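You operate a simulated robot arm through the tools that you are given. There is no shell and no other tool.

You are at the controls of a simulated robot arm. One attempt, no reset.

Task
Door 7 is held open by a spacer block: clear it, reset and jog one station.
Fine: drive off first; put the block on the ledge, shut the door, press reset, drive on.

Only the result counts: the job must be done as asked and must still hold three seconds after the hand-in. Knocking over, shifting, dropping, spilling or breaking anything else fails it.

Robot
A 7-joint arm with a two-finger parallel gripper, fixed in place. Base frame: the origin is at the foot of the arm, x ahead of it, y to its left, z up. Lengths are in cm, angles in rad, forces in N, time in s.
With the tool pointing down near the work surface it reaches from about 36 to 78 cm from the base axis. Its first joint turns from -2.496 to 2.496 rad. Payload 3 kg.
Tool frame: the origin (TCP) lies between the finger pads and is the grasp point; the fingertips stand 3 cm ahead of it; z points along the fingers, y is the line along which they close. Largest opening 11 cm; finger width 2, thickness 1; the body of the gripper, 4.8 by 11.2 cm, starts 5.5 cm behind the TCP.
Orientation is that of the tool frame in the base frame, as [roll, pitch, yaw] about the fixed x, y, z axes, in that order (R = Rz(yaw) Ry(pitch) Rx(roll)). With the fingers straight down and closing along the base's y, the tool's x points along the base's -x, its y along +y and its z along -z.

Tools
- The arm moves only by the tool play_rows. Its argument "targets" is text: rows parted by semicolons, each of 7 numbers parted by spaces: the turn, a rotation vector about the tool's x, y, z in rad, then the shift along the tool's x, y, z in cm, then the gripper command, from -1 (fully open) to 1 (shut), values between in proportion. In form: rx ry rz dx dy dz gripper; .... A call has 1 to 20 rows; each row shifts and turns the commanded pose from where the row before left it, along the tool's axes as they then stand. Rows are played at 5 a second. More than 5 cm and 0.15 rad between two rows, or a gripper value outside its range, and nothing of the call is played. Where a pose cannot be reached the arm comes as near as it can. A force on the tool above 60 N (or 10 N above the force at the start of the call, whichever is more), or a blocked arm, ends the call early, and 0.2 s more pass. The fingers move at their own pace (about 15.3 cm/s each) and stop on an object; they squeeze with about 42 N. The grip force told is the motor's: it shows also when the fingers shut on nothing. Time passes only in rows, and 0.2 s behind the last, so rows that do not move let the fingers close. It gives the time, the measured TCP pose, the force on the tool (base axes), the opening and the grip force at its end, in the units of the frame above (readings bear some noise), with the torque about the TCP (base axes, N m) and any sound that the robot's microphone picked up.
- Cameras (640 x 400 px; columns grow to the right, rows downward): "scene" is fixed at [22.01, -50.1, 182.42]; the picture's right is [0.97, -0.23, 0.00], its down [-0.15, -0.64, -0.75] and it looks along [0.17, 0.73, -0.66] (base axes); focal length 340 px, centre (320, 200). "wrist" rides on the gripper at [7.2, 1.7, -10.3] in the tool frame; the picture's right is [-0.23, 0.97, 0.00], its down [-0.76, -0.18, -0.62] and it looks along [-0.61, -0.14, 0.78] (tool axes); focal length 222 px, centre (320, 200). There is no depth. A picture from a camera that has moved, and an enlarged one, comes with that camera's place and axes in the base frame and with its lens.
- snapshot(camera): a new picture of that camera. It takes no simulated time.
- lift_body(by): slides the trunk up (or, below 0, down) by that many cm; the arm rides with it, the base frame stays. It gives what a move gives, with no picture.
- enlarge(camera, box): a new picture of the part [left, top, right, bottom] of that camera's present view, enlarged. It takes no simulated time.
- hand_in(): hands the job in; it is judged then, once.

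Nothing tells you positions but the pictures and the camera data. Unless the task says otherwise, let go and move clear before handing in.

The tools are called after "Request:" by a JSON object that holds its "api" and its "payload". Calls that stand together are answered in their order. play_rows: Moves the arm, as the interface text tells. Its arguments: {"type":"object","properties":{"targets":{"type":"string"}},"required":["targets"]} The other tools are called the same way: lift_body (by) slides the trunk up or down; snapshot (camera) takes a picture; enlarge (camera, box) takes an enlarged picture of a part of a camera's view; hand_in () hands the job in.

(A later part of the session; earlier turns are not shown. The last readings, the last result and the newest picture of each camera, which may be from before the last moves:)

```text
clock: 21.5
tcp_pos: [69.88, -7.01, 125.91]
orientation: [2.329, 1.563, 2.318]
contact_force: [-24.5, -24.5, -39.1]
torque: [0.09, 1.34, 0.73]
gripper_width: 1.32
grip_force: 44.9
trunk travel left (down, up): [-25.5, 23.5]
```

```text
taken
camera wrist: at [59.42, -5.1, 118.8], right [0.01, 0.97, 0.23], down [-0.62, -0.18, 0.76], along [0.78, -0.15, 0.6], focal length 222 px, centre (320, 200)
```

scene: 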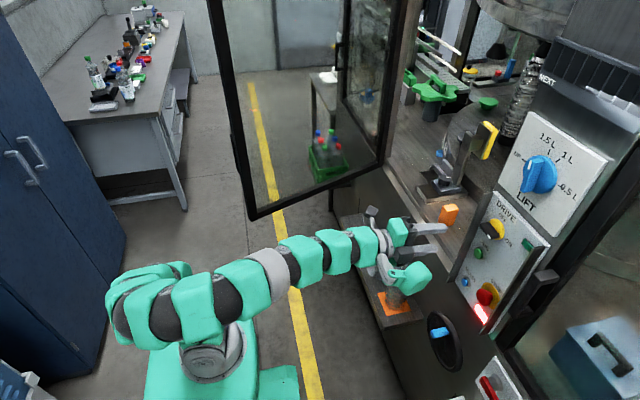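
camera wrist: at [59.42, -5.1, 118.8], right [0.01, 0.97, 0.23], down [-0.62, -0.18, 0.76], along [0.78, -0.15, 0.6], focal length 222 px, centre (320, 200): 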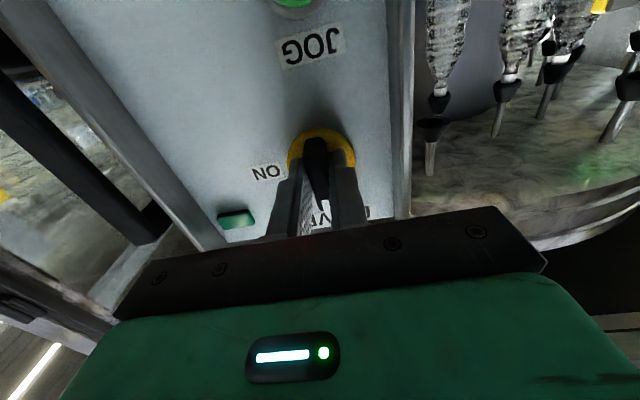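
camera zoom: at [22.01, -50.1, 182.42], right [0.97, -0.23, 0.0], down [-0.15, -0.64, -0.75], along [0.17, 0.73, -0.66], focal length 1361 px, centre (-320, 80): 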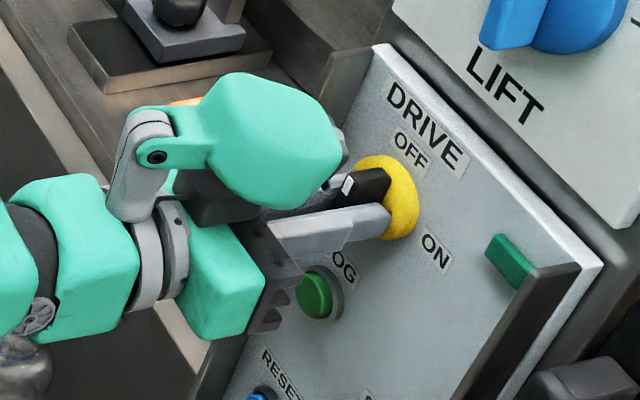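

The bar now stands vertical with its white tip up at OFF. I'll open gently and back straight out to verify.

Request:
{"api": "play_rows", "payload": {"targets": "0 0 0 0 0 0 0.4; 0 0 0 0 0 0 0.4; 0 0 0 0 0 -1 0.4; 0 0 0 0 0 -1.5 0.4; 0 0 0 0 0 -2 0.4; 0 0 0 0 0 -2 0.4; 0 0 0 0 0 -2 0.4; 0 0 0 0 0 0 0.4"}}

Request:
{"api": "snapshot", "payload": {"camera": "wrist"}}

Request:
{"api": "enlarge", "payload": {"camera": "scene", "box": [450, 180, 550, 320]}}

```text
clock: 23.3
tcp_pos: [61.13, -6.43, 125.94]
orientation: [1.499, 1.568, 1.491]
contact_force: [-0.7, -0.1, -0.4]
torque: [0.01, -0.01, -0.02]
gripper_width: 3.29
grip_force: 0.0
trunk travel left (down, up): [-25.5, 23.5]
```

```text
taken
camera wrist: at [50.82, -4.62, 118.85], right [0.01, 0.97, 0.23], down [-0.62, -0.18, 0.76], along [0.78, -0.15, 0.61], focal length 222 px, centre (320, 200)
```

wrist: 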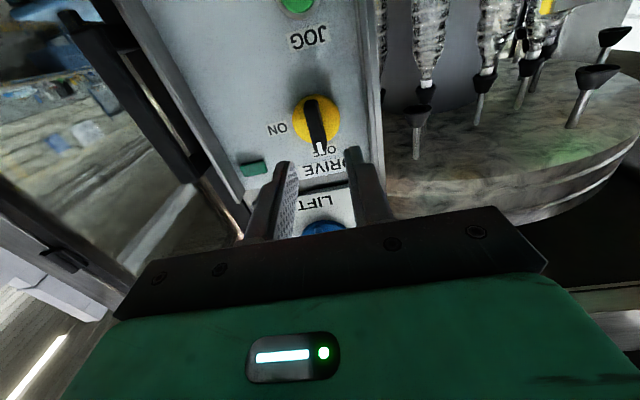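

```text
2.86 times, centred on (500, 250) of scene
camera zoom: at [22.01, -50.1, 182.42], right [0.97, -0.23, 0.0], down [-0.15, -0.64, -0.75], along [0.17, 0.73, -0.66], focal length 972 px, centre (-194, 57)
```

zoom: 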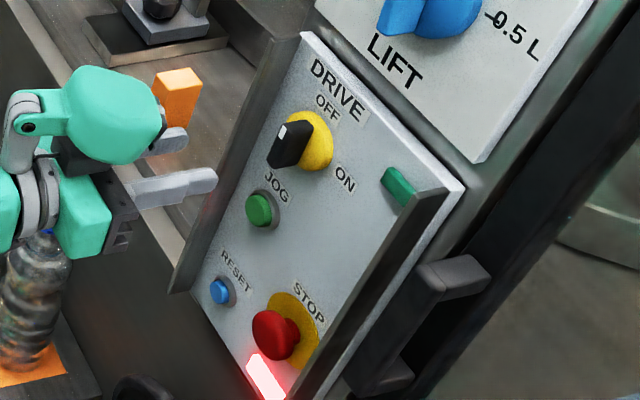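

The selector now reads OFF. Next is the block: I'll back off, tip the tool 45° forward-down and slide over to y≈19.5, staying well above the bottles (tops about z 93).

Request:
{"api": "play_rows", "payload": {"targets": "0 0 0 0 0 -3 0.4; 0 0 0 0 0 -3 0; 0 0.0785 0 0 2.6 0 -0.3; 0 0.0785 0 0 2.6 0 -0.3; 0 0.0785 0 0 2.6 0 -0.3; 0 0.0785 0 0 2.6 0 -0.3; 0 0.0785 0 0 2.6 0 -0.3; 0 0.0785 0 0 2.6 0 -0.3; 0 0.0785 0 0 2.6 0 -0.3; 0 0.0785 0 0 2.6 0 -0.3; 0 0.0785 0 0 2.6 0 -0.3; 0 0.0785 0 0 2.6 0 -0.3; 0 0 0 0 0 0 -0.3"}}

Request:
{"api": "snapshot", "payload": {"camera": "wrist"}}

Request:
{"api": "snapshot", "payload": {"camera": "scene"}}

```text
clock: 26.1
tcp_pos: [55.48, 19.35, 126.17]
orientation: [3.135, 0.784, 3.126]
contact_force: [0.7, 0.3, 1.3]
torque: [-0.01, -0.01, 0.0]
gripper_width: 7.15
grip_force: 0.1
trunk travel left (down, up): [-25.5, 23.5]
```

```text
taken
camera wrist: at [43.09, 21.21, 128.48], right [0.17, 0.97, 0.16], down [0.1, -0.18, 0.98], along [0.98, -0.15, -0.13], focal length 222 px, centre (320, 200)
```

wrist: 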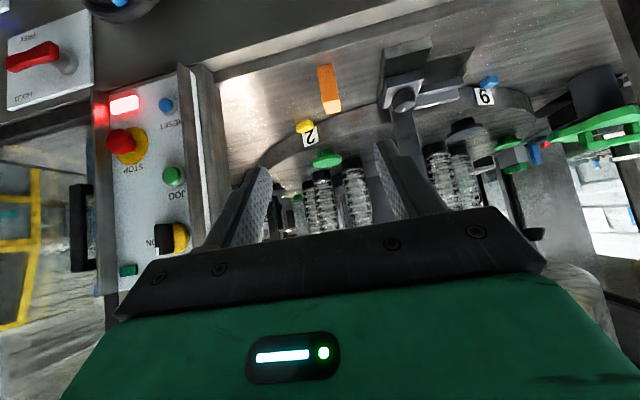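

```text
taken
```

scene: 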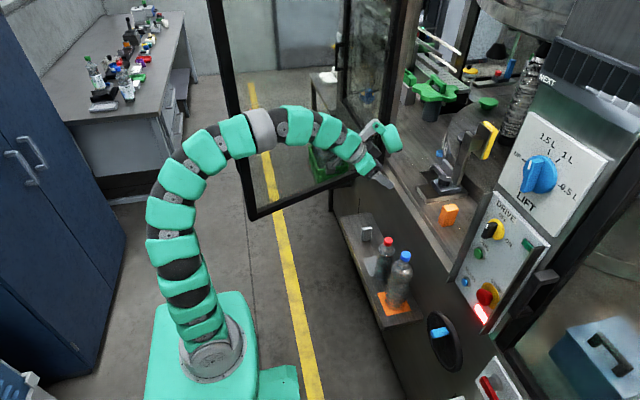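

The tool is tilted as planned and the block is visible ahead. I'll zoom in to refine the block position and the free spot on the ledge.

Request:
{"api": "enlarge", "payload": {"camera": "wrist", "box": [280, 40, 400, 140]}}

Request:
{"api": "enlarge", "payload": {"camera": "scene", "box": [425, 190, 475, 240]}}

Request:
{"api": "enlarge", "payload": {"camera": "scene", "box": [330, 200, 430, 330]}}

Request:
{"api": "enlarge", "payload": {"camera": "wrist", "box": [180, 40, 560, 220]}}

```text
4.00 times, centred on (340, 90) of wrist
camera zoom: at [43.09, 21.21, 128.48], right [0.17, 0.97, 0.16], down [0.1, -0.18, 0.98], along [0.98, -0.15, -0.13], focal length 888 px, centre (240, 640)
```

zoom: 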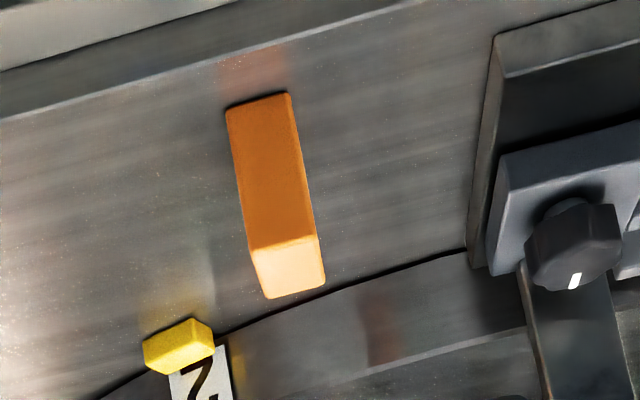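

```text
8.00 times, centred on (450, 215) of scene
camera zoom: at [22.01, -50.1, 182.42], right [0.97, -0.23, 0.0], down [-0.15, -0.64, -0.75], along [0.17, 0.73, -0.66], focal length 2722 px, centre (-720, 80)
```

zoom: 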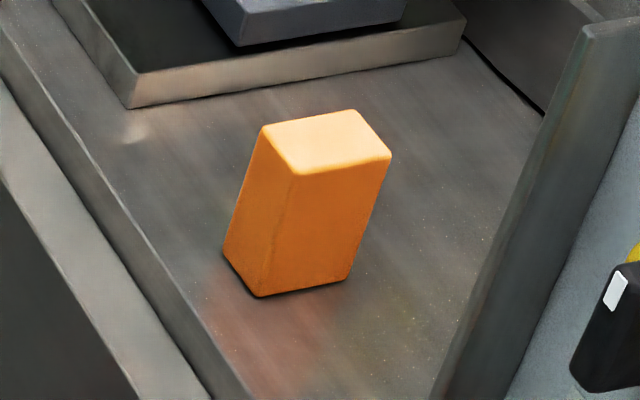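

```text
3.08 times, centred on (380, 265) of scene
camera zoom: at [22.01, -50.1, 182.42], right [0.97, -0.23, 0.0], down [-0.15, -0.64, -0.75], along [0.17, 0.73, -0.66], focal length 1047 px, centre (135, 0)
```

zoom: 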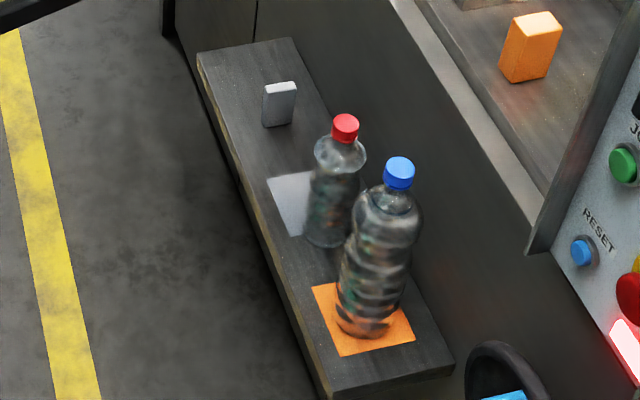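

```text
1.68 times, centred on (370, 130) of wrist
camera zoom: at [43.09, 21.21, 128.48], right [0.17, 0.97, 0.16], down [0.1, -0.18, 0.98], along [0.98, -0.15, -0.13], focal length 374 px, centre (236, 318)
```

zoom: 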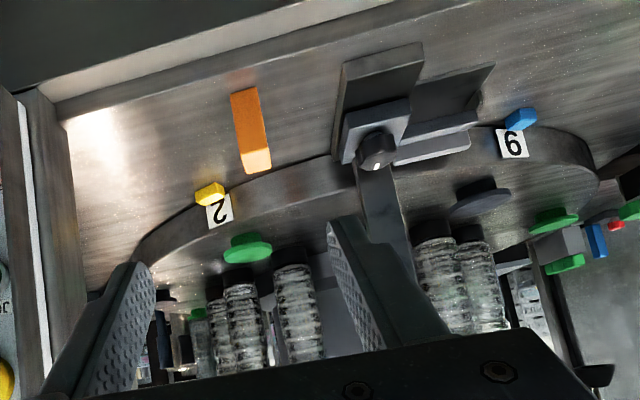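

The block is refined to x 80.8–84.8, y 18.9–21.9, z 99–106. The free spot on the ledge (top z≈66) lies between the red bottle and the grey piece, at y≈39. I'll move to 15 cm short of the block along the tool axis.

Request:
{"api": "play_rows", "payload": {"targets": "0 0 0 -0.36 0.13 2.54 -0.3; 0 0 0 -0.36 0.13 2.54 -0.3; 0 0 0 -0.36 0.13 2.54 -0.3; 0 0 0 -0.36 0.13 2.54 -0.3; 0 0 0 -0.36 0.13 2.54 -0.3; 0 0 0 -0.36 0.13 2.54 -0.3; 0 0 0 -0.36 0.13 2.54 -0.3; 0 0 0 -0.36 0.13 2.54 -0.3; 0 0 0 0 0 0 -0.3"}}

Request:
{"api": "snapshot", "payload": {"camera": "wrist"}}

Request:
{"api": "snapshot", "payload": {"camera": "scene"}}

```text
clock: 28.1
tcp_pos: [71.83, 20.34, 113.85]
orientation: [3.136, 0.786, 3.129]
contact_force: [0.0, -0.6, 0.7]
torque: [0.0, 0.0, -0.01]
gripper_width: 7.17
grip_force: 0.0
trunk travel left (down, up): [-25.5, 23.5]
```

```text
taken
camera wrist: at [59.4, 22.11, 116.12], right [0.17, 0.97, 0.16], down [0.1, -0.18, 0.98], along [0.98, -0.15, -0.12], focal length 222 px, centre (320, 200)
```

wrist: 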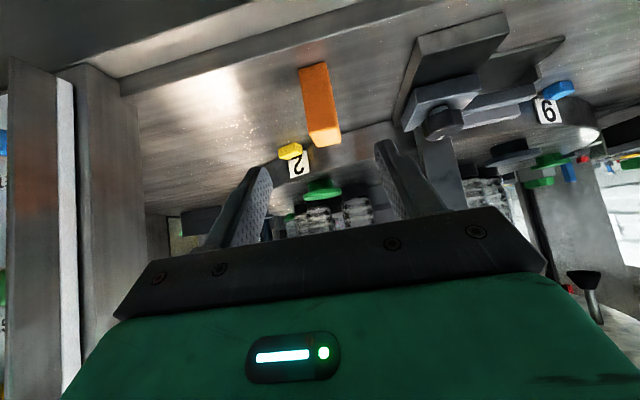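

```text
taken
```

scene: 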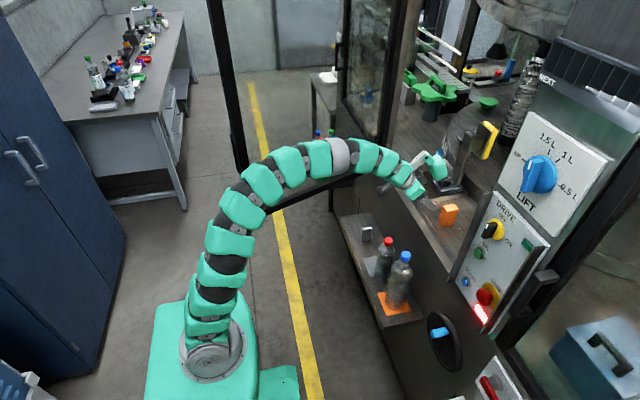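

Clear so far. Continuing 12 cm along the tool axis toward the block.

Request:
{"api": "play_rows", "payload": {"targets": "0 0 0 0 0 2 -0.3; 0 0 0 0 0 2 -0.3; 0 0 0 0 0 2 -0.3; 0 0 0 0 0 2 -0.3; 0 0 0 0 0 2 -0.3; 0 0 0 0 0 2 -0.3; 0 0 0 0 0 0 -0.3"}}

Request:
{"api": "snapshot", "payload": {"camera": "wrist"}}

Request:
{"api": "enlarge", "payload": {"camera": "scene", "box": [390, 140, 510, 260]}}

```text
clock: 29.7
tcp_pos: [80.27, 20.51, 105.35]
orientation: [3.135, 0.786, 3.128]
contact_force: [-0.4, -0.5, -0.3]
torque: [0.01, 0.0, 0.02]
gripper_width: 7.14
grip_force: 0.1
trunk travel left (down, up): [-25.5, 23.5]
```

```text
taken
camera wrist: at [67.85, 22.26, 107.61], right [0.17, 0.97, 0.16], down [0.1, -0.18, 0.98], along [0.98, -0.15, -0.12], focal length 222 px, centre (320, 200)
```

wrist: 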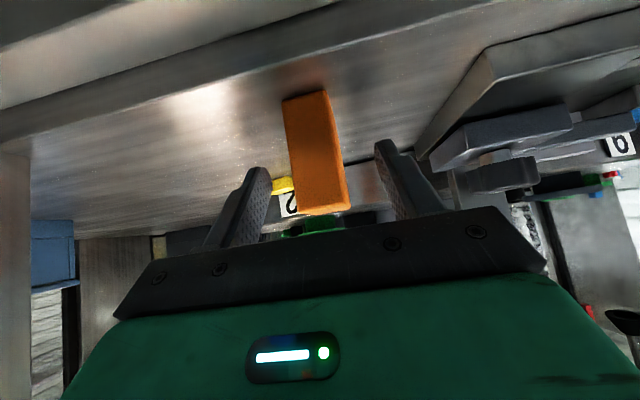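

```text
3.33 times, centred on (450, 200) of scene
camera zoom: at [22.01, -50.1, 182.42], right [0.97, -0.23, 0.0], down [-0.15, -0.64, -0.75], along [0.17, 0.73, -0.66], focal length 1134 px, centre (-113, 200)
```

zoom: 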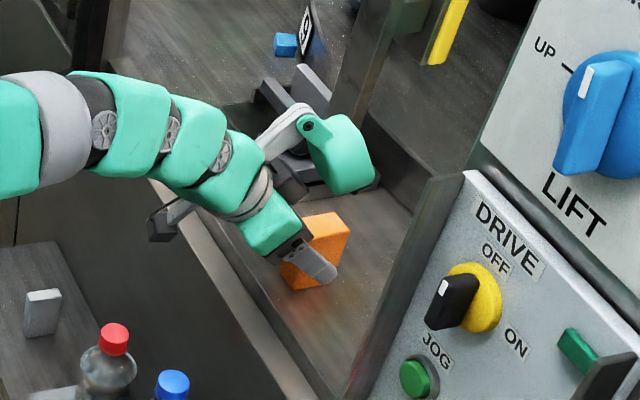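

The block sits centred between the fingers. I'll advance the last 3 cm and close.

Request:
{"api": "play_rows", "payload": {"targets": "0 0 0 0 -0.05 1.5 -0.3; 0 0 0 0 -0.05 1.6 -0.3; 0 0 0 0 0 0 -0.3; 0 0 0 0 0 0 0.3; 0 0 0 0 0 0 0.8; 0 0 0 0 0 0 1; 0 0 0 0 0 0 1"}}

Request:
{"api": "snapshot", "payload": {"camera": "wrist"}}

Request:
{"api": "enlarge", "payload": {"camera": "scene", "box": [390, 140, 510, 260]}}

```text
clock: 31.3
tcp_pos: [82.46, 20.22, 103.07]
orientation: [3.137, 0.783, 3.129]
contact_force: [-0.4, 0.3, 1.5]
torque: [-0.05, 0.01, -0.03]
gripper_width: 3.07
grip_force: 42.1
trunk travel left (down, up): [-25.5, 23.5]
```

```text
taken
camera wrist: at [70.09, 22.11, 105.36], right [0.17, 0.97, 0.16], down [0.1, -0.18, 0.98], along [0.98, -0.15, -0.12], focal length 222 px, centre (320, 200)
```

wrist: 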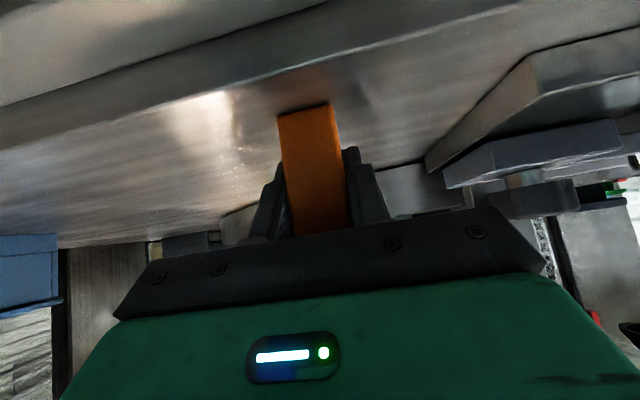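

```text
3.33 times, centred on (450, 200) of scene
camera zoom: at [22.01, -50.1, 182.42], right [0.97, -0.23, 0.0], down [-0.15, -0.64, -0.75], along [0.17, 0.73, -0.66], focal length 1134 px, centre (-113, 200)
```

zoom: 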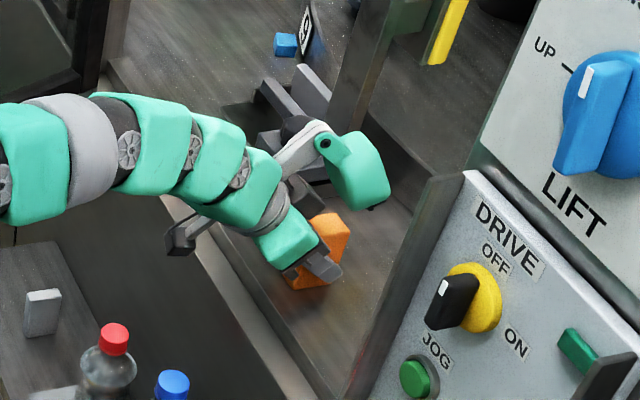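

The block is gripped (3.07 cm). I'll back straight out along the approach line, which lifts it off the deck right away, and check that it came along.

Request:
{"api": "play_rows", "payload": {"targets": "0 0 0 -0.7 0 -0.7 1; 0 0 0 -0.7 0 -0.7 1; 0 0 0 0 0 -1.5 1; 0 0 0 0 0 -2 1; 0 0 0 0 0 -2 1; 0 0 0 0 0 -2 1; 0 0 0 0 0 -2 1; 0 0 0 0 0 -2 1; 0 0 0 0 0 -2 1; 0 0 0 0 0 0 1"}}

Request:
{"api": "snapshot", "payload": {"camera": "wrist"}}

Request:
{"api": "snapshot", "payload": {"camera": "scene"}}

```text
clock: 33.5
tcp_pos: [72.93, 20.17, 114.65]
orientation: [3.137, 0.787, 3.131]
contact_force: [0.9, 0.4, -0.9]
torque: [0.0, 0.0, 0.01]
gripper_width: 3.05
grip_force: 41.9
trunk travel left (down, up): [-25.5, 23.5]
```

```text
taken
camera wrist: at [60.53, 22.01, 116.87], right [0.17, 0.97, 0.16], down [0.1, -0.18, 0.98], along [0.98, -0.15, -0.12], focal length 222 px, centre (320, 200)
```

wrist: 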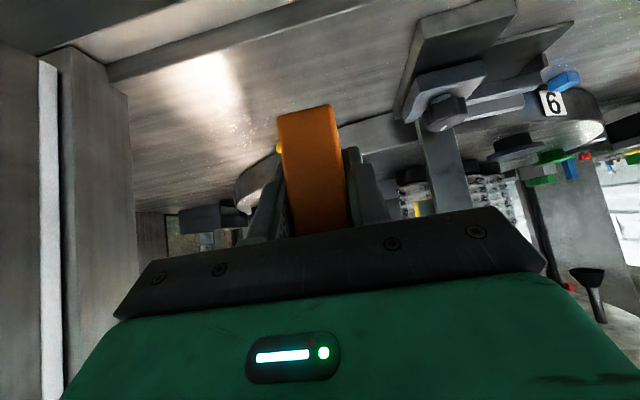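

```text
taken
```

scene: 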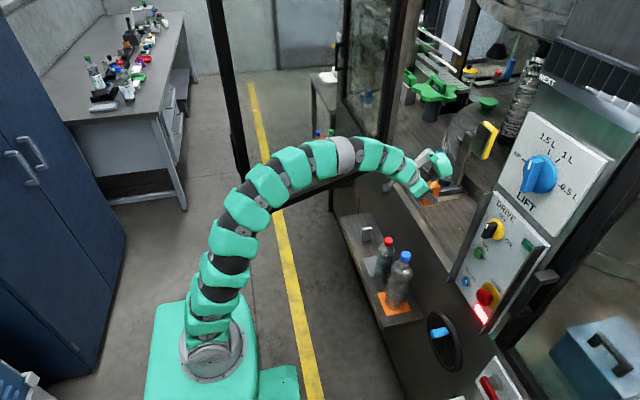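

The block is held clear. Now I'll go straight back (−x) out of the opening to x≈48, still above everything.

Request:
{"api": "play_rows", "payload": {"targets": "0 0 0 1.77 0 -1.77 1; 0 0 0 1.77 0 -1.77 1; 0 0 0 1.77 0 -1.77 1; 0 0 0 1.77 0 -1.77 1; 0 0 0 1.77 0 -1.77 1; 0 0 0 1.77 0 -1.77 1; 0 0 0 1.77 0 -1.77 1; 0 0 0 1.77 0 -1.77 1; 0 0 0 1.77 0 -1.77 1; 0 0 0 1.77 0 -1.77 1; 0 0 0 0 0 0 1"}}

Request:
{"api": "snapshot", "payload": {"camera": "scene"}}

Request:
{"api": "snapshot", "payload": {"camera": "wrist"}}

```text
clock: 35.9
tcp_pos: [47.98, 20.68, 114.55]
orientation: [3.136, 0.785, 3.131]
contact_force: [0.2, 0.6, -1.5]
torque: [0.02, -0.03, 0.02]
gripper_width: 3.07
grip_force: 41.8
trunk travel left (down, up): [-25.5, 23.5]
```

```text
taken
```

scene: 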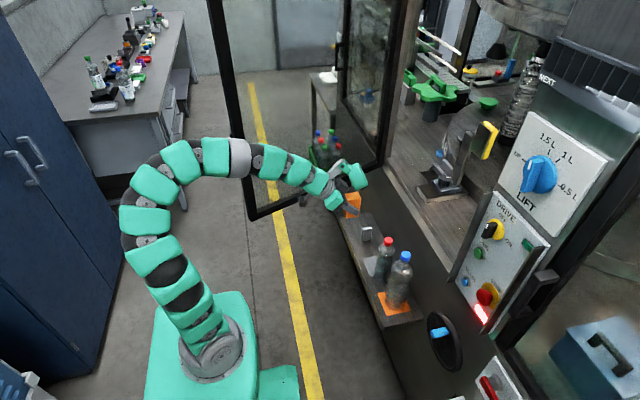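

```text
taken
camera wrist: at [35.52, 22.54, 116.88], right [0.17, 0.97, 0.16], down [0.1, -0.18, 0.98], along [0.98, -0.15, -0.12], focal length 222 px, centre (320, 200)
```

wrist: 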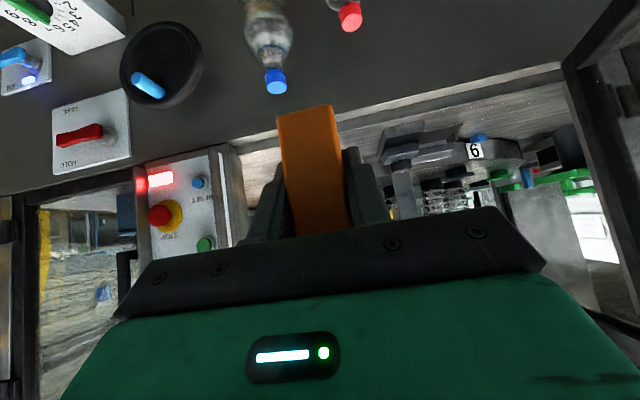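

The block hangs in the aisle, clear of the ledge (front edge x≈58). I'll lower the trunk fully so the arm works below the door's bottom edge.

Request:
{"api": "lift_body", "payload": {"by": -25.5}}

Request:
{"api": "snapshot", "payload": {"camera": "scene"}}

Request:
{"api": "snapshot", "payload": {"camera": "wrist"}}

```text
clock: 38.5
tcp_pos: [47.99, 20.67, 89.14]
orientation: [3.138, 0.784, 3.132]
contact_force: [-0.3, 0.0, -1.3]
torque: [0.01, 0.02, -0.03]
gripper_width: 3.07
grip_force: 42.3
trunk travel left (down, up): [0.0, 49.0]
```

```text
taken
```

scene: 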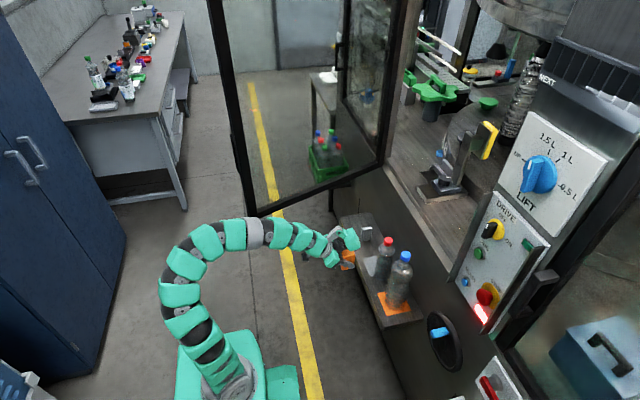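

```text
taken
camera wrist: at [35.55, 22.55, 91.41], right [0.17, 0.97, 0.16], down [0.1, -0.18, 0.98], along [0.98, -0.15, -0.12], focal length 222 px, centre (320, 200)
```

wrist: 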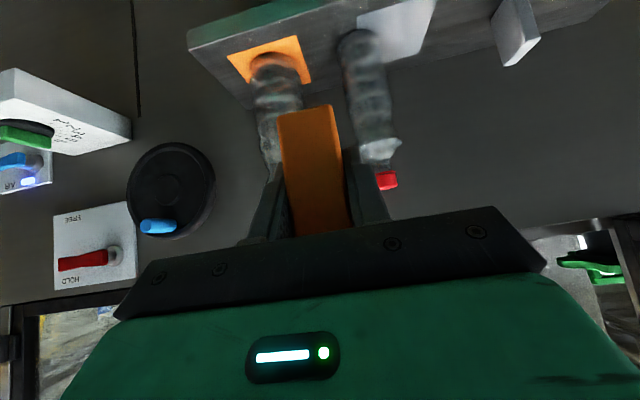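

The ledge is now right ahead. I'll zoom to pin down its height and the free gap.

Request:
{"api": "enlarge", "payload": {"camera": "wrist", "box": [180, 0, 620, 200]}}

Request:
{"api": "enlarge", "payload": {"camera": "scene", "box": [310, 190, 430, 330]}}

```text
1.45 times, centred on (400, 100) of wrist
camera zoom: at [35.55, 22.55, 91.41], right [0.17, 0.97, 0.16], down [0.1, -0.18, 0.98], along [0.98, -0.15, -0.12], focal length 323 px, centre (204, 346)
```

zoom: 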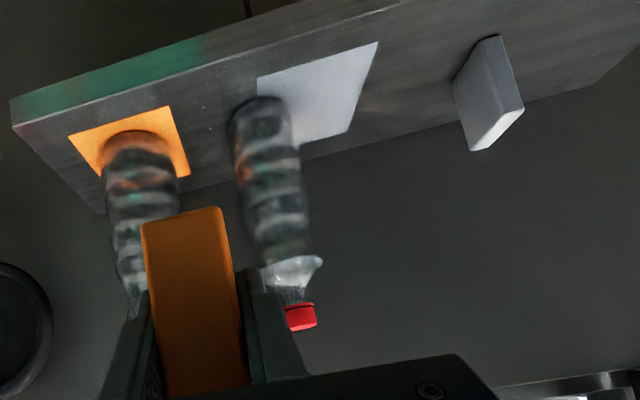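

```text
2.86 times, centred on (370, 260) of scene
camera zoom: at [22.01, -50.1, 182.42], right [0.97, -0.23, 0.0], down [-0.15, -0.64, -0.75], along [0.17, 0.73, -0.66], focal length 972 px, centre (177, 29)
```

zoom: 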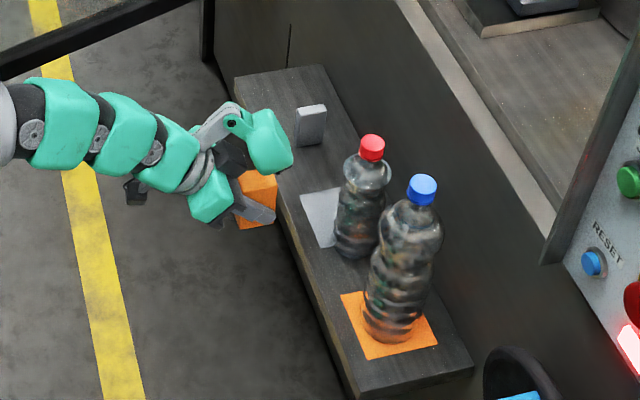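

The ledge top is z≈66.4 and the gap between the red bottle (to y≈30) and the grey piece (from y≈46) is free. I'll move laterally in the aisle to y≈37.5 at z≈82.

Request:
{"api": "play_rows", "payload": {"targets": "0 0 0 0.62 2.1 0.62 1; 0 0 0 0.62 2.1 0.62 1; 0 0 0 0.62 2.1 0.62 1; 0 0 0 0.62 2.1 0.62 1; 0 0 0 0.62 2.1 0.62 1; 0 0 0 0.62 2.1 0.62 1; 0 0 0 0.62 2.1 0.62 1; 0 0 0 0.62 2.1 0.62 1; 0 0 0 0 0 0 1"}}

Request:
{"api": "snapshot", "payload": {"camera": "scene"}}

Request:
{"api": "snapshot", "payload": {"camera": "wrist"}}

```text
clock: 40.5
tcp_pos: [48.09, 37.58, 82.31]
orientation: [3.137, 0.786, 3.129]
contact_force: [1.3, 1.2, -1.3]
torque: [-0.04, -0.01, -0.02]
gripper_width: 3.08
grip_force: 41.7
trunk travel left (down, up): [0.0, 49.0]
```

```text
taken
```

scene: 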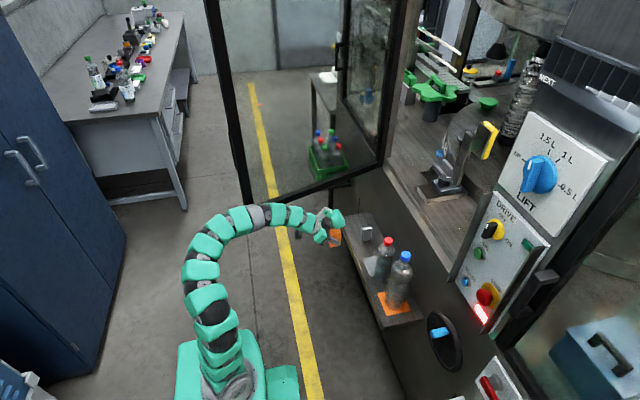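

```text
taken
camera wrist: at [35.75, 39.37, 84.48], right [0.17, 0.97, 0.16], down [0.1, -0.18, 0.98], along [0.98, -0.15, -0.12], focal length 222 px, centre (320, 200)
```

wrist: 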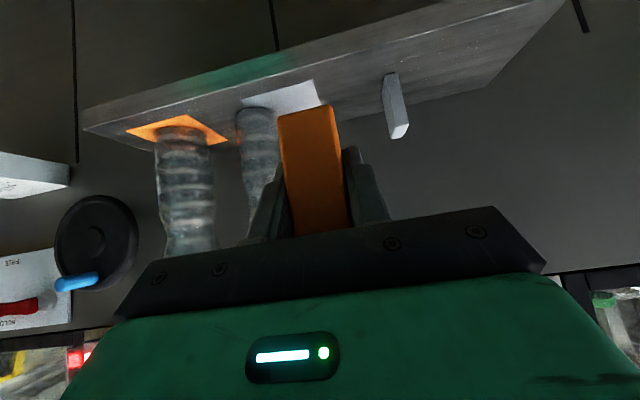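

The block faces the free gap. The arm overlaps the door's lower corner in the picture, so I'm checking they aren't touching.

Request:
{"api": "enlarge", "payload": {"camera": "scene", "box": [190, 150, 390, 290]}}

```text
2.86 times, centred on (290, 220) of scene
camera zoom: at [22.01, -50.1, 182.42], right [0.97, -0.23, 0.0], down [-0.15, -0.64, -0.75], along [0.17, 0.73, -0.66], focal length 972 px, centre (406, 143)
```

zoom: 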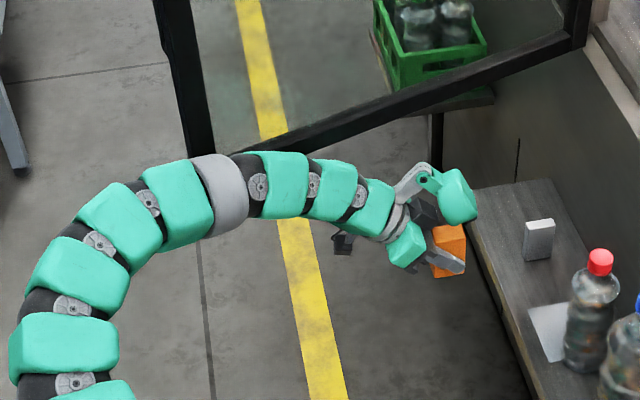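

The arm at that point is about 20 cm in front of the door corner, so there's no contact. I'll lower to z≈76, then move in over the ledge.

Request:
{"api": "play_rows", "payload": {"targets": "0 0 0 1.48 0 1.48 1; 0 0 0 1.48 0 1.48 1; 0 0 0 1.48 0 1.48 1; 0 0 0 -1.45 0 1.45 1; 0 0 0 -1.45 0 1.45 1; 0 0 0 -1.45 0 1.45 1; 0 0 0 -1.45 0 1.45 1; 0 0 0 -1.45 0 1.45 1; 0 0 0 0 0 0 1"}}

Request:
{"api": "snapshot", "payload": {"camera": "scene"}}

Request:
{"api": "snapshot", "payload": {"camera": "wrist"}}

Request:
{"api": "enlarge", "payload": {"camera": "scene", "box": [310, 180, 430, 300]}}

```text
clock: 42.5
tcp_pos: [58.47, 37.44, 76.04]
orientation: [3.137, 0.785, 3.127]
contact_force: [0.0, -0.3, -1.0]
torque: [0.02, 0.01, -0.06]
gripper_width: 3.08
grip_force: 41.9
trunk travel left (down, up): [0.0, 49.0]
```

```text
taken
```

scene: 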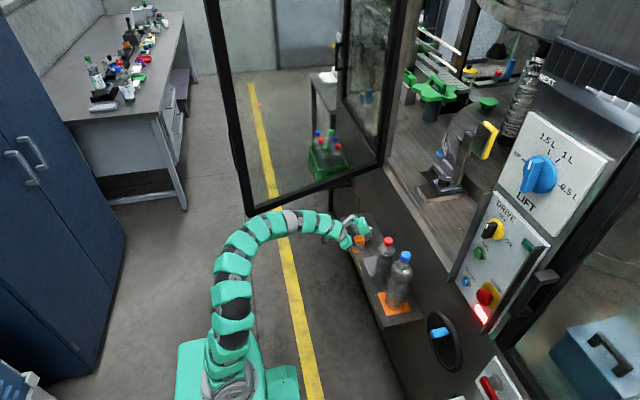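

```text
taken
camera wrist: at [46.01, 39.26, 78.37], right [0.17, 0.97, 0.16], down [0.1, -0.18, 0.98], along [0.98, -0.15, -0.12], focal length 222 px, centre (320, 200)
```

wrist: 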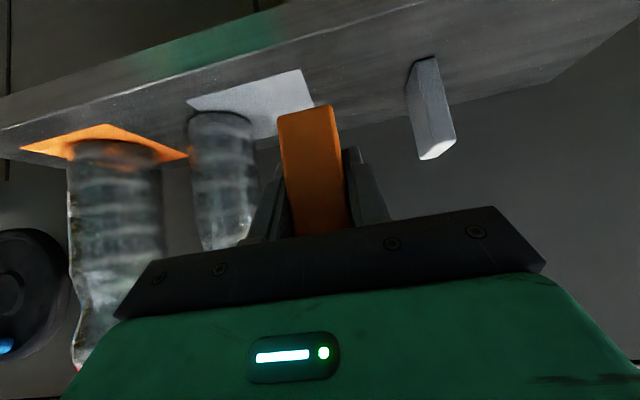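

```text
3.33 times, centred on (370, 240) of scene
camera zoom: at [22.01, -50.1, 182.42], right [0.97, -0.23, 0.0], down [-0.15, -0.64, -0.75], along [0.17, 0.73, -0.66], focal length 1134 px, centre (153, 67)
```

zoom: 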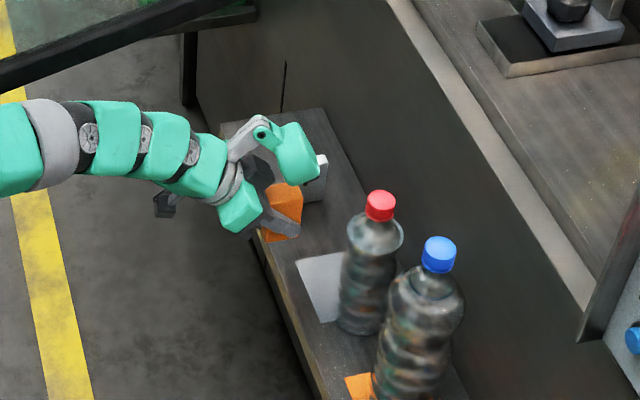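

The block is over the ledge edge. The door's corner looks a few pixels off from before, so I'll compare using the same zoom window as at the start.

Request:
{"api": "enlarge", "payload": {"camera": "scene", "box": [210, 80, 350, 230]}}

Request:
{"api": "enlarge", "payload": {"camera": "scene", "box": [220, 160, 400, 270]}}

```text
2.67 times, centred on (280, 155) of scene
camera zoom: at [22.01, -50.1, 182.42], right [0.97, -0.23, 0.0], down [-0.15, -0.64, -0.75], along [0.17, 0.73, -0.66], focal length 907 px, centre (427, 320)
```

zoom: 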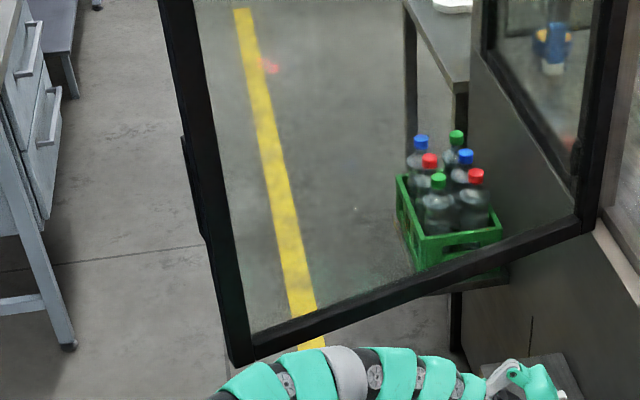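

```text
3.56 times, centred on (310, 215) of scene
camera zoom: at [22.01, -50.1, 182.42], right [0.97, -0.23, 0.0], down [-0.15, -0.64, -0.75], along [0.17, 0.73, -0.66], focal length 1210 px, centre (356, 147)
```

zoom: 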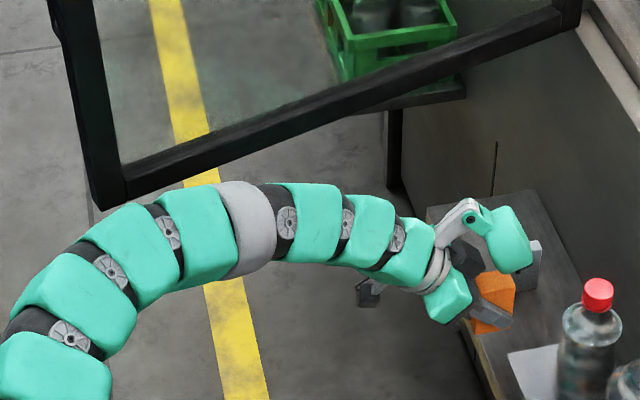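

The door has drifted about 1–2 cm further open, and nothing is touching it now. It has to be shut anyway. I'll continue: forward the last 6 cm, then lower the block gently.

Request:
{"api": "play_rows", "payload": {"targets": "0 0 0 -1.4 0 1.4 1; 0 0 0 -1.4 0 1.4 1; 0 0 0 -1.4 0 1.4 1; 0 0 0 0 0 0 1; 0 0 0 1 0 1 1; 0 0 0 1 0 1 1; 0 0 0 0.7 0 0.7 1; 0 0 0 0 0 0 1"}}

Request:
{"api": "snapshot", "payload": {"camera": "wrist"}}

Request:
{"api": "enlarge", "payload": {"camera": "scene", "box": [310, 180, 430, 300]}}

```text
clock: 44.3
tcp_pos: [64.43, 37.33, 72.11]
orientation: [3.135, 0.784, 3.127]
contact_force: [-0.3, 0.1, -1.1]
torque: [0.0, -0.02, 0.0]
gripper_width: 3.07
grip_force: 41.7
trunk travel left (down, up): [0.0, 49.0]
```

```text
taken
camera wrist: at [52.04, 39.23, 74.39], right [0.17, 0.97, 0.16], down [0.1, -0.18, 0.98], along [0.98, -0.15, -0.12], focal length 222 px, centre (320, 200)
```

wrist: 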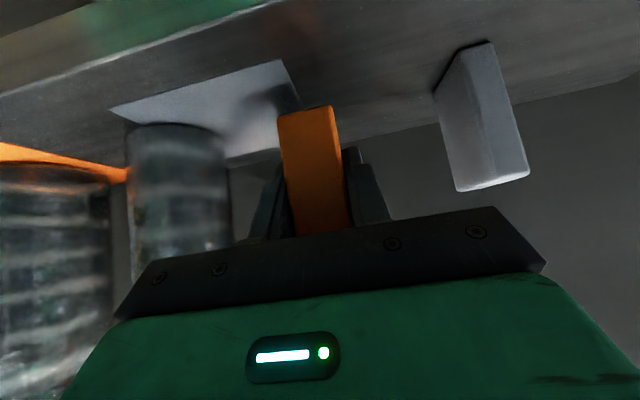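

```text
3.33 times, centred on (370, 240) of scene
camera zoom: at [22.01, -50.1, 182.42], right [0.97, -0.23, 0.0], down [-0.15, -0.64, -0.75], along [0.17, 0.73, -0.66], focal length 1134 px, centre (153, 67)
```

zoom: 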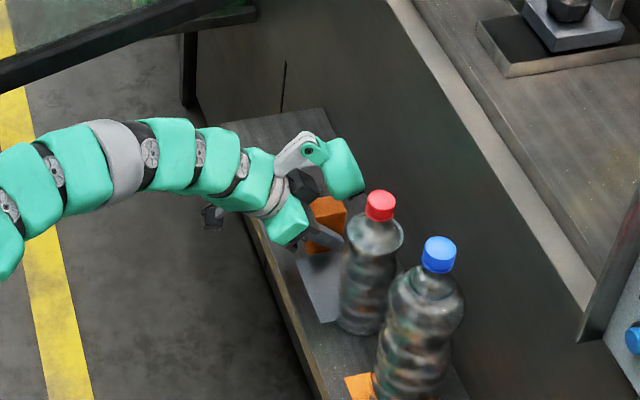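

Lowering slowly toward the ledge surface in small steps, watching the force.

Request:
{"api": "play_rows", "payload": {"targets": "0 0 0 0.2 0 0.2 1; 0 0 0 0.2 0 0.2 1; 0 0 0 0.2 0 0.2 1; 0 0 0 0.2 0 0.2 1; 0 0 0 0 0 0 1"}}

Request:
{"api": "snapshot", "payload": {"camera": "wrist"}}

```text
clock: 45.5
tcp_pos: [64.41, 37.54, 70.86]
orientation: [3.138, 0.786, 3.129]
contact_force: [-0.5, -0.3, -1.0]
torque: [-0.01, -0.01, 0.02]
gripper_width: 3.06
grip_force: 41.9
trunk travel left (down, up): [0.0, 49.0]
```

```text
taken
camera wrist: at [51.99, 39.29, 73.24], right [0.17, 0.97, 0.16], down [0.1, -0.18, 0.98], along [0.98, -0.15, -0.12], focal length 222 px, centre (320, 200)
```

wrist: 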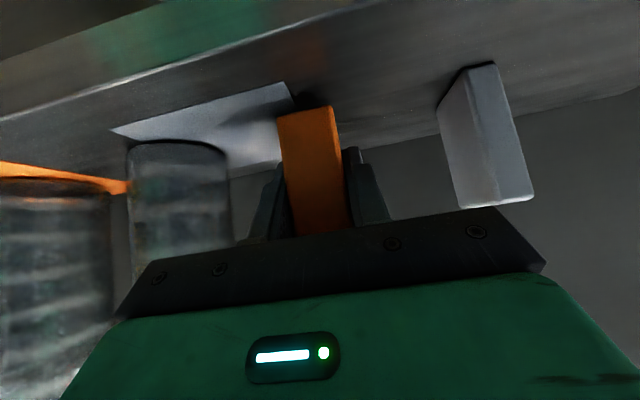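

Request:
{"api": "play_rows", "payload": {"targets": "0 0 0 0.12 0 0.12 1; 0 0 0 0.12 0 0.12 1; 0 0 0 0 0 0 1"}}

Request:
{"api": "enlarge", "payload": {"camera": "wrist", "box": [240, 60, 400, 180]}}

```text
clock: 46.3
tcp_pos: [64.42, 37.4, 70.54]
orientation: [3.135, 0.784, 3.128]
contact_force: [-0.3, 0.0, -0.7]
torque: [-0.01, 0.05, 0.0]
gripper_width: 3.06
grip_force: 41.9
trunk travel left (down, up): [0.0, 49.0]
```

```text
3.33 times, centred on (320, 120) of wrist
camera zoom: at [51.97, 39.24, 72.87], right [0.17, 0.97, 0.16], down [0.1, -0.18, 0.98], along [0.98, -0.15, -0.12], focal length 740 px, centre (320, 467)
```

zoom: 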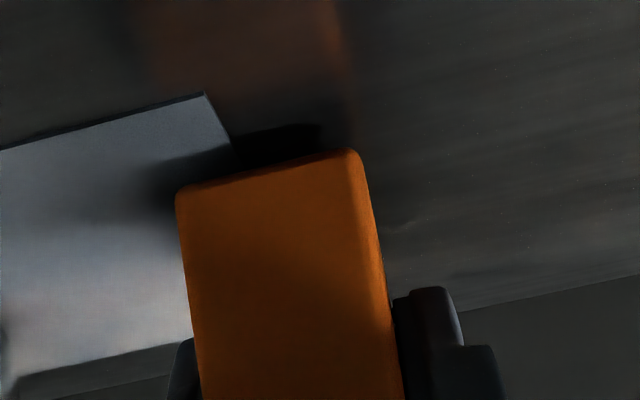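

The block's underside overlaps the white mat's edge slightly, so I'll shift 1.2 cm toward +y to sit flat on bare ledge, then lower on.

Request:
{"api": "play_rows", "payload": {"targets": "0 0 0 0 0.6 0 1; 0 0 0 0 0.6 0 1; 0 0 0 0.1 0 0.1 1; 0 0 0 0.1 0 0.1 1; 0 0 0 0 0 0 1"}}

Request:
{"api": "enlarge", "payload": {"camera": "wrist", "box": [240, 60, 400, 180]}}

```text
clock: 47.5
tcp_pos: [64.39, 38.72, 70.27]
orientation: [3.136, 0.786, 3.13]
contact_force: [0.3, -0.3, -0.2]
torque: [0.0, 0.0, 0.0]
gripper_width: 3.04
grip_force: 41.8
trunk travel left (down, up): [0.0, 49.0]
```

```text
3.33 times, centred on (320, 120) of wrist
camera zoom: at [51.98, 40.49, 72.55], right [0.17, 0.97, 0.16], down [0.1, -0.18, 0.98], along [0.98, -0.15, -0.12], focal length 740 px, centre (320, 467)
```

zoom: 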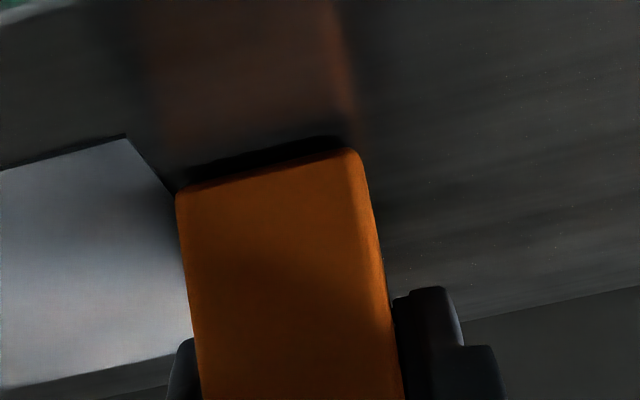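

Request:
{"api": "play_rows", "payload": {"targets": "0 0 0 0.1 0 0.1 1; 0 0 0 0.1 0 0.1 1; 0 0 0 0 0 0 1"}}

Request:
{"api": "enlarge", "payload": {"camera": "wrist", "box": [240, 60, 400, 180]}}

```text
clock: 48.3
tcp_pos: [64.36, 38.64, 70.18]
orientation: [3.135, 0.788, 3.13]
contact_force: [0.5, 0.2, 5.6]
torque: [-0.1, 0.05, 0.01]
gripper_width: 3.09
grip_force: 42.2
trunk travel left (down, up): [0.0, 49.0]
```

```text
3.33 times, centred on (320, 120) of wrist
camera zoom: at [51.96, 40.49, 72.33], right [0.17, 0.97, 0.16], down [0.1, -0.18, 0.98], along [0.98, -0.15, -0.12], focal length 740 px, centre (320, 467)
```

zoom: 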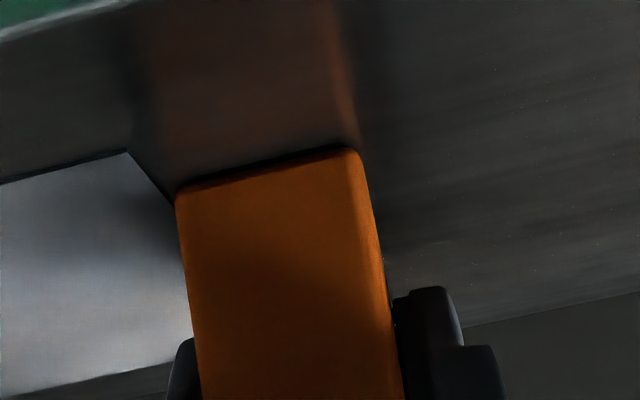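

Contact at about 6 N, so the block is seated. I'll release and withdraw straight back along the fingers.

Request:
{"api": "play_rows", "payload": {"targets": "0 0 0 0 0 0 0.3; 0 0 0 0 0 0 0.05; 0 0 0 0 0 0 0.05; 0 0 0 0 0 -1 0.05; 0 0 0 0 0 -1.5 0.05; 0 0 0 0 0 -2 0.05; 0 0 0 0 0 -2 0.05; 0 0 0 0 0 -2 0.05; 0 0 0 0 0 0 0.05"}}

Request:
{"api": "snapshot", "payload": {"camera": "wrist"}}

Request:
{"api": "enlarge", "payload": {"camera": "scene", "box": [310, 180, 430, 300]}}

```text
clock: 50.3
tcp_pos: [58.42, 38.73, 76.1]
orientation: [3.137, 0.785, 3.13]
contact_force: [-0.1, 0.3, 0.1]
torque: [0.02, -0.02, 0.02]
gripper_width: 5.25
grip_force: 0.1
trunk travel left (down, up): [0.0, 49.0]
```

```text
taken
camera wrist: at [45.94, 40.53, 78.39], right [0.17, 0.97, 0.16], down [0.1, -0.18, 0.98], along [0.98, -0.15, -0.12], focal length 222 px, centre (320, 200)
```

wrist: 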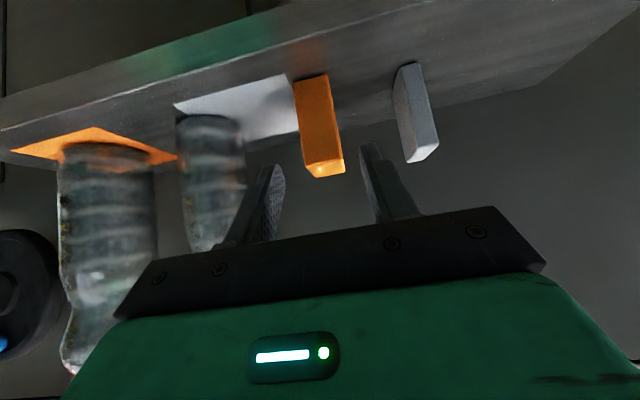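

```text
3.33 times, centred on (370, 240) of scene
camera zoom: at [22.01, -50.1, 182.42], right [0.97, -0.23, 0.0], down [-0.15, -0.64, -0.75], along [0.17, 0.73, -0.66], focal length 1134 px, centre (153, 67)
```

zoom: 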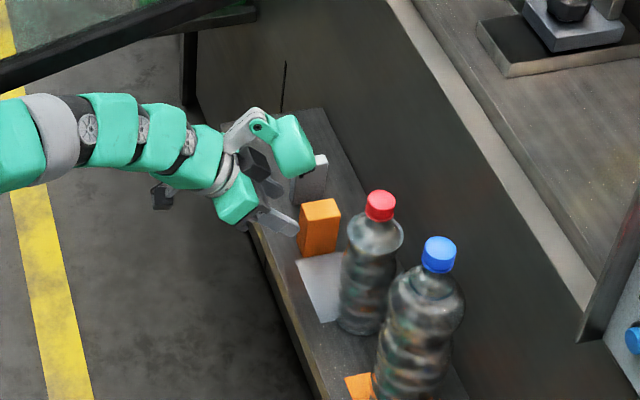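

The block stands on the ledge, with the bottles and grey piece untouched. Next is the door: I plan to straddle its free stile with open fingers, swing it inward, then push it home from outside. First I'll retreat into the aisle below the door's bottom edge.

Request:
{"api": "play_rows", "payload": {"targets": "0 0 0 1.41 0 -1.41 0.05; 0 0 0 1.41 0 -1.41 0.05; 0 0 0 1.41 0 -1.41 0.05; 0 0 0 1.41 -1.5 -1.41 0; 0 0 0 1.41 -1.5 -1.41 0; 0 0 0 1.41 -1.5 -1.41 0; 0 0 0 1.41 -1.5 -1.41 0; 0 0 0 1.41 -1.5 -1.41 0; 0 0 0 1.41 -1.5 -1.41 0; 0 0 0 0 -2 0 0; 0 0 0 0 -2 0 0; 0 0 0 0 -2 0 0; 0 0 0 0 0 0 0"}}

Request:
{"api": "snapshot", "payload": {"camera": "scene"}}

Request:
{"api": "snapshot", "payload": {"camera": "wrist"}}

```text
clock: 53.1
tcp_pos: [40.15, 23.72, 76.0]
orientation: [3.136, 0.787, 3.129]
contact_force: [-0.1, 0.7, -0.4]
torque: [0.02, 0.01, 0.0]
gripper_width: 5.52
grip_force: 0.0
trunk travel left (down, up): [0.0, 49.0]
```

```text
taken
```

scene: 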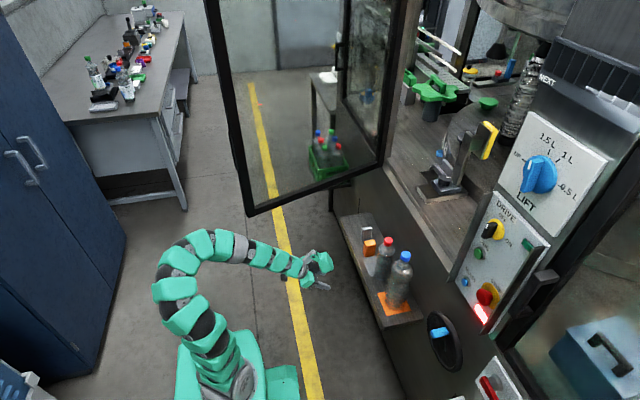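

```text
taken
camera wrist: at [27.8, 25.62, 78.31], right [0.17, 0.97, 0.16], down [0.1, -0.18, 0.98], along [0.98, -0.15, -0.12], focal length 222 px, centre (320, 200)
```

wrist: 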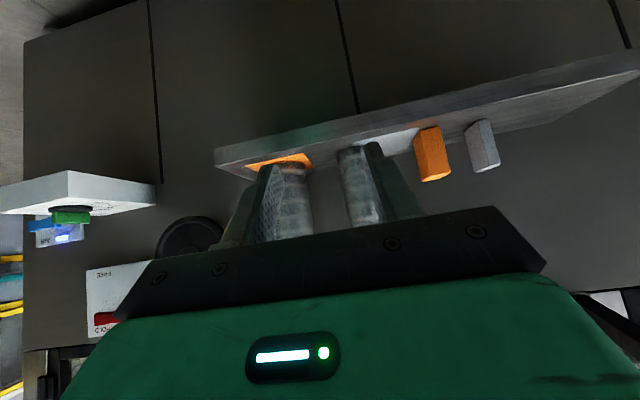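

The whole door is visible now. I'll zoom in on the free stile, handle, corner and hinge to fix its geometry.

Request:
{"api": "enlarge", "payload": {"camera": "scene", "box": [200, 100, 280, 230]}}

Request:
{"api": "enlarge", "payload": {"camera": "scene", "box": [190, 0, 270, 110]}}

Request:
{"api": "enlarge", "payload": {"camera": "scene", "box": [320, 110, 420, 220]}}

```text
3.08 times, centred on (240, 165) of scene
camera zoom: at [22.01, -50.1, 182.42], right [0.97, -0.23, 0.0], down [-0.15, -0.64, -0.75], along [0.17, 0.73, -0.66], focal length 1047 px, centre (566, 308)
```

zoom: 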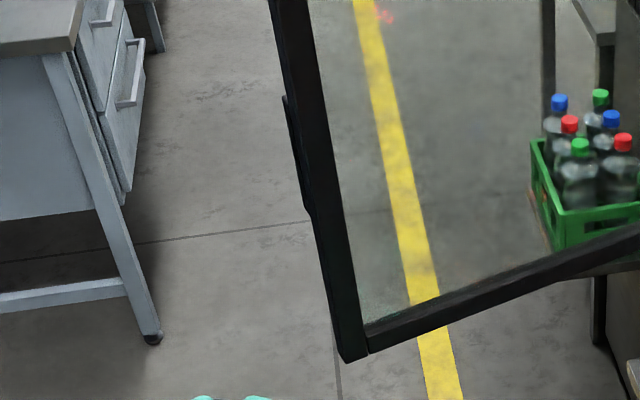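

```text
3.64 times, centred on (230, 55) of scene
camera zoom: at [22.01, -50.1, 182.42], right [0.97, -0.23, 0.0], down [-0.15, -0.64, -0.75], along [0.17, 0.73, -0.66], focal length 1237 px, centre (647, 727)
```

zoom: 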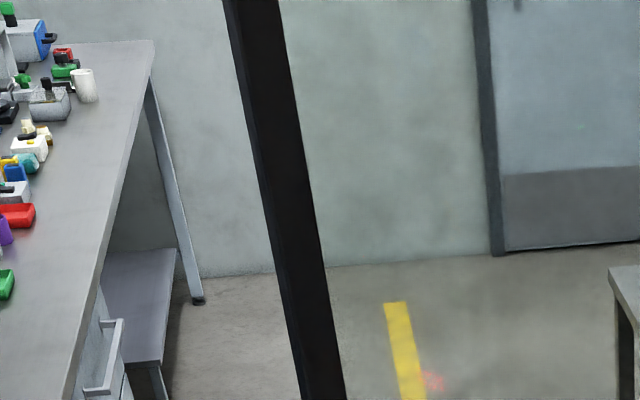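

```text
3.64 times, centred on (370, 165) of scene
camera zoom: at [22.01, -50.1, 182.42], right [0.97, -0.23, 0.0], down [-0.15, -0.64, -0.75], along [0.17, 0.73, -0.66], focal length 1237 px, centre (138, 327)
```

zoom: 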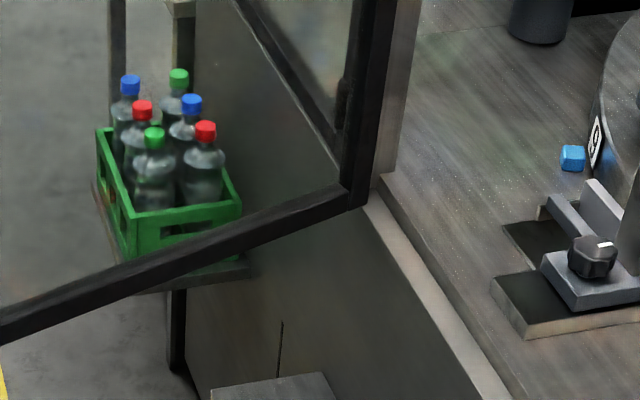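

The door's free edge is at about (17,37.5), bottom z≈100.5, open about 73°, with its handle on the far face at z≈120–134. I'll rise in the clear aisle at y≈10 to z≈145 first, since the wrist needs height to fold.

Request:
{"api": "play_rows", "payload": {"targets": "0 0 0 0 -3 0 0; 0 0 0 0 -3.5 0 0; 0 0 0 0 -3.5 0 0; 0 0 0 0 -3.5 0 0; 0 0 0 -2.47 0 -2.47 0; 0 0 0 -2.47 0 -2.47 0; 0 0 0 -2.47 0 -2.47 0; 0 0 0 -2.47 0 -2.47 0; 0 0 0 -2.47 0 -2.47 0; 0 0 0 -2.47 0 -2.47 0; 0 0 0 -2.47 0 -2.47 0; 0 0 0 -2.47 0 -2.47 0; 0 0 0 -2.47 0 -2.47 0; 0 0 0 -2.47 0 -2.47 0; 0 0 0 0 0 0 0"}}

Request:
{"api": "snapshot", "payload": {"camera": "scene"}}

```text
clock: 56.3
tcp_pos: [42.11, 17.01, 115.46]
orientation: [3.136, 0.785, 3.126]
contact_force: [-0.3, 0.5, 0.4]
torque: [0.0, -0.02, 0.02]
gripper_width: 5.48
grip_force: 0.0
out of reach, approached as far as the arm can: row 1, 2, 3, 4
trunk travel left (down, up): [0.0, 49.0]
```

```text
taken
```

scene: 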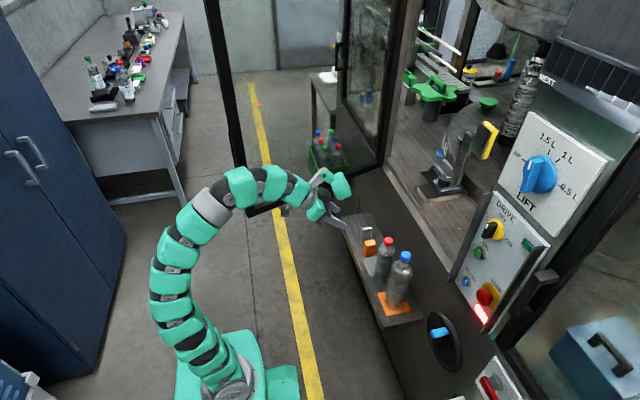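

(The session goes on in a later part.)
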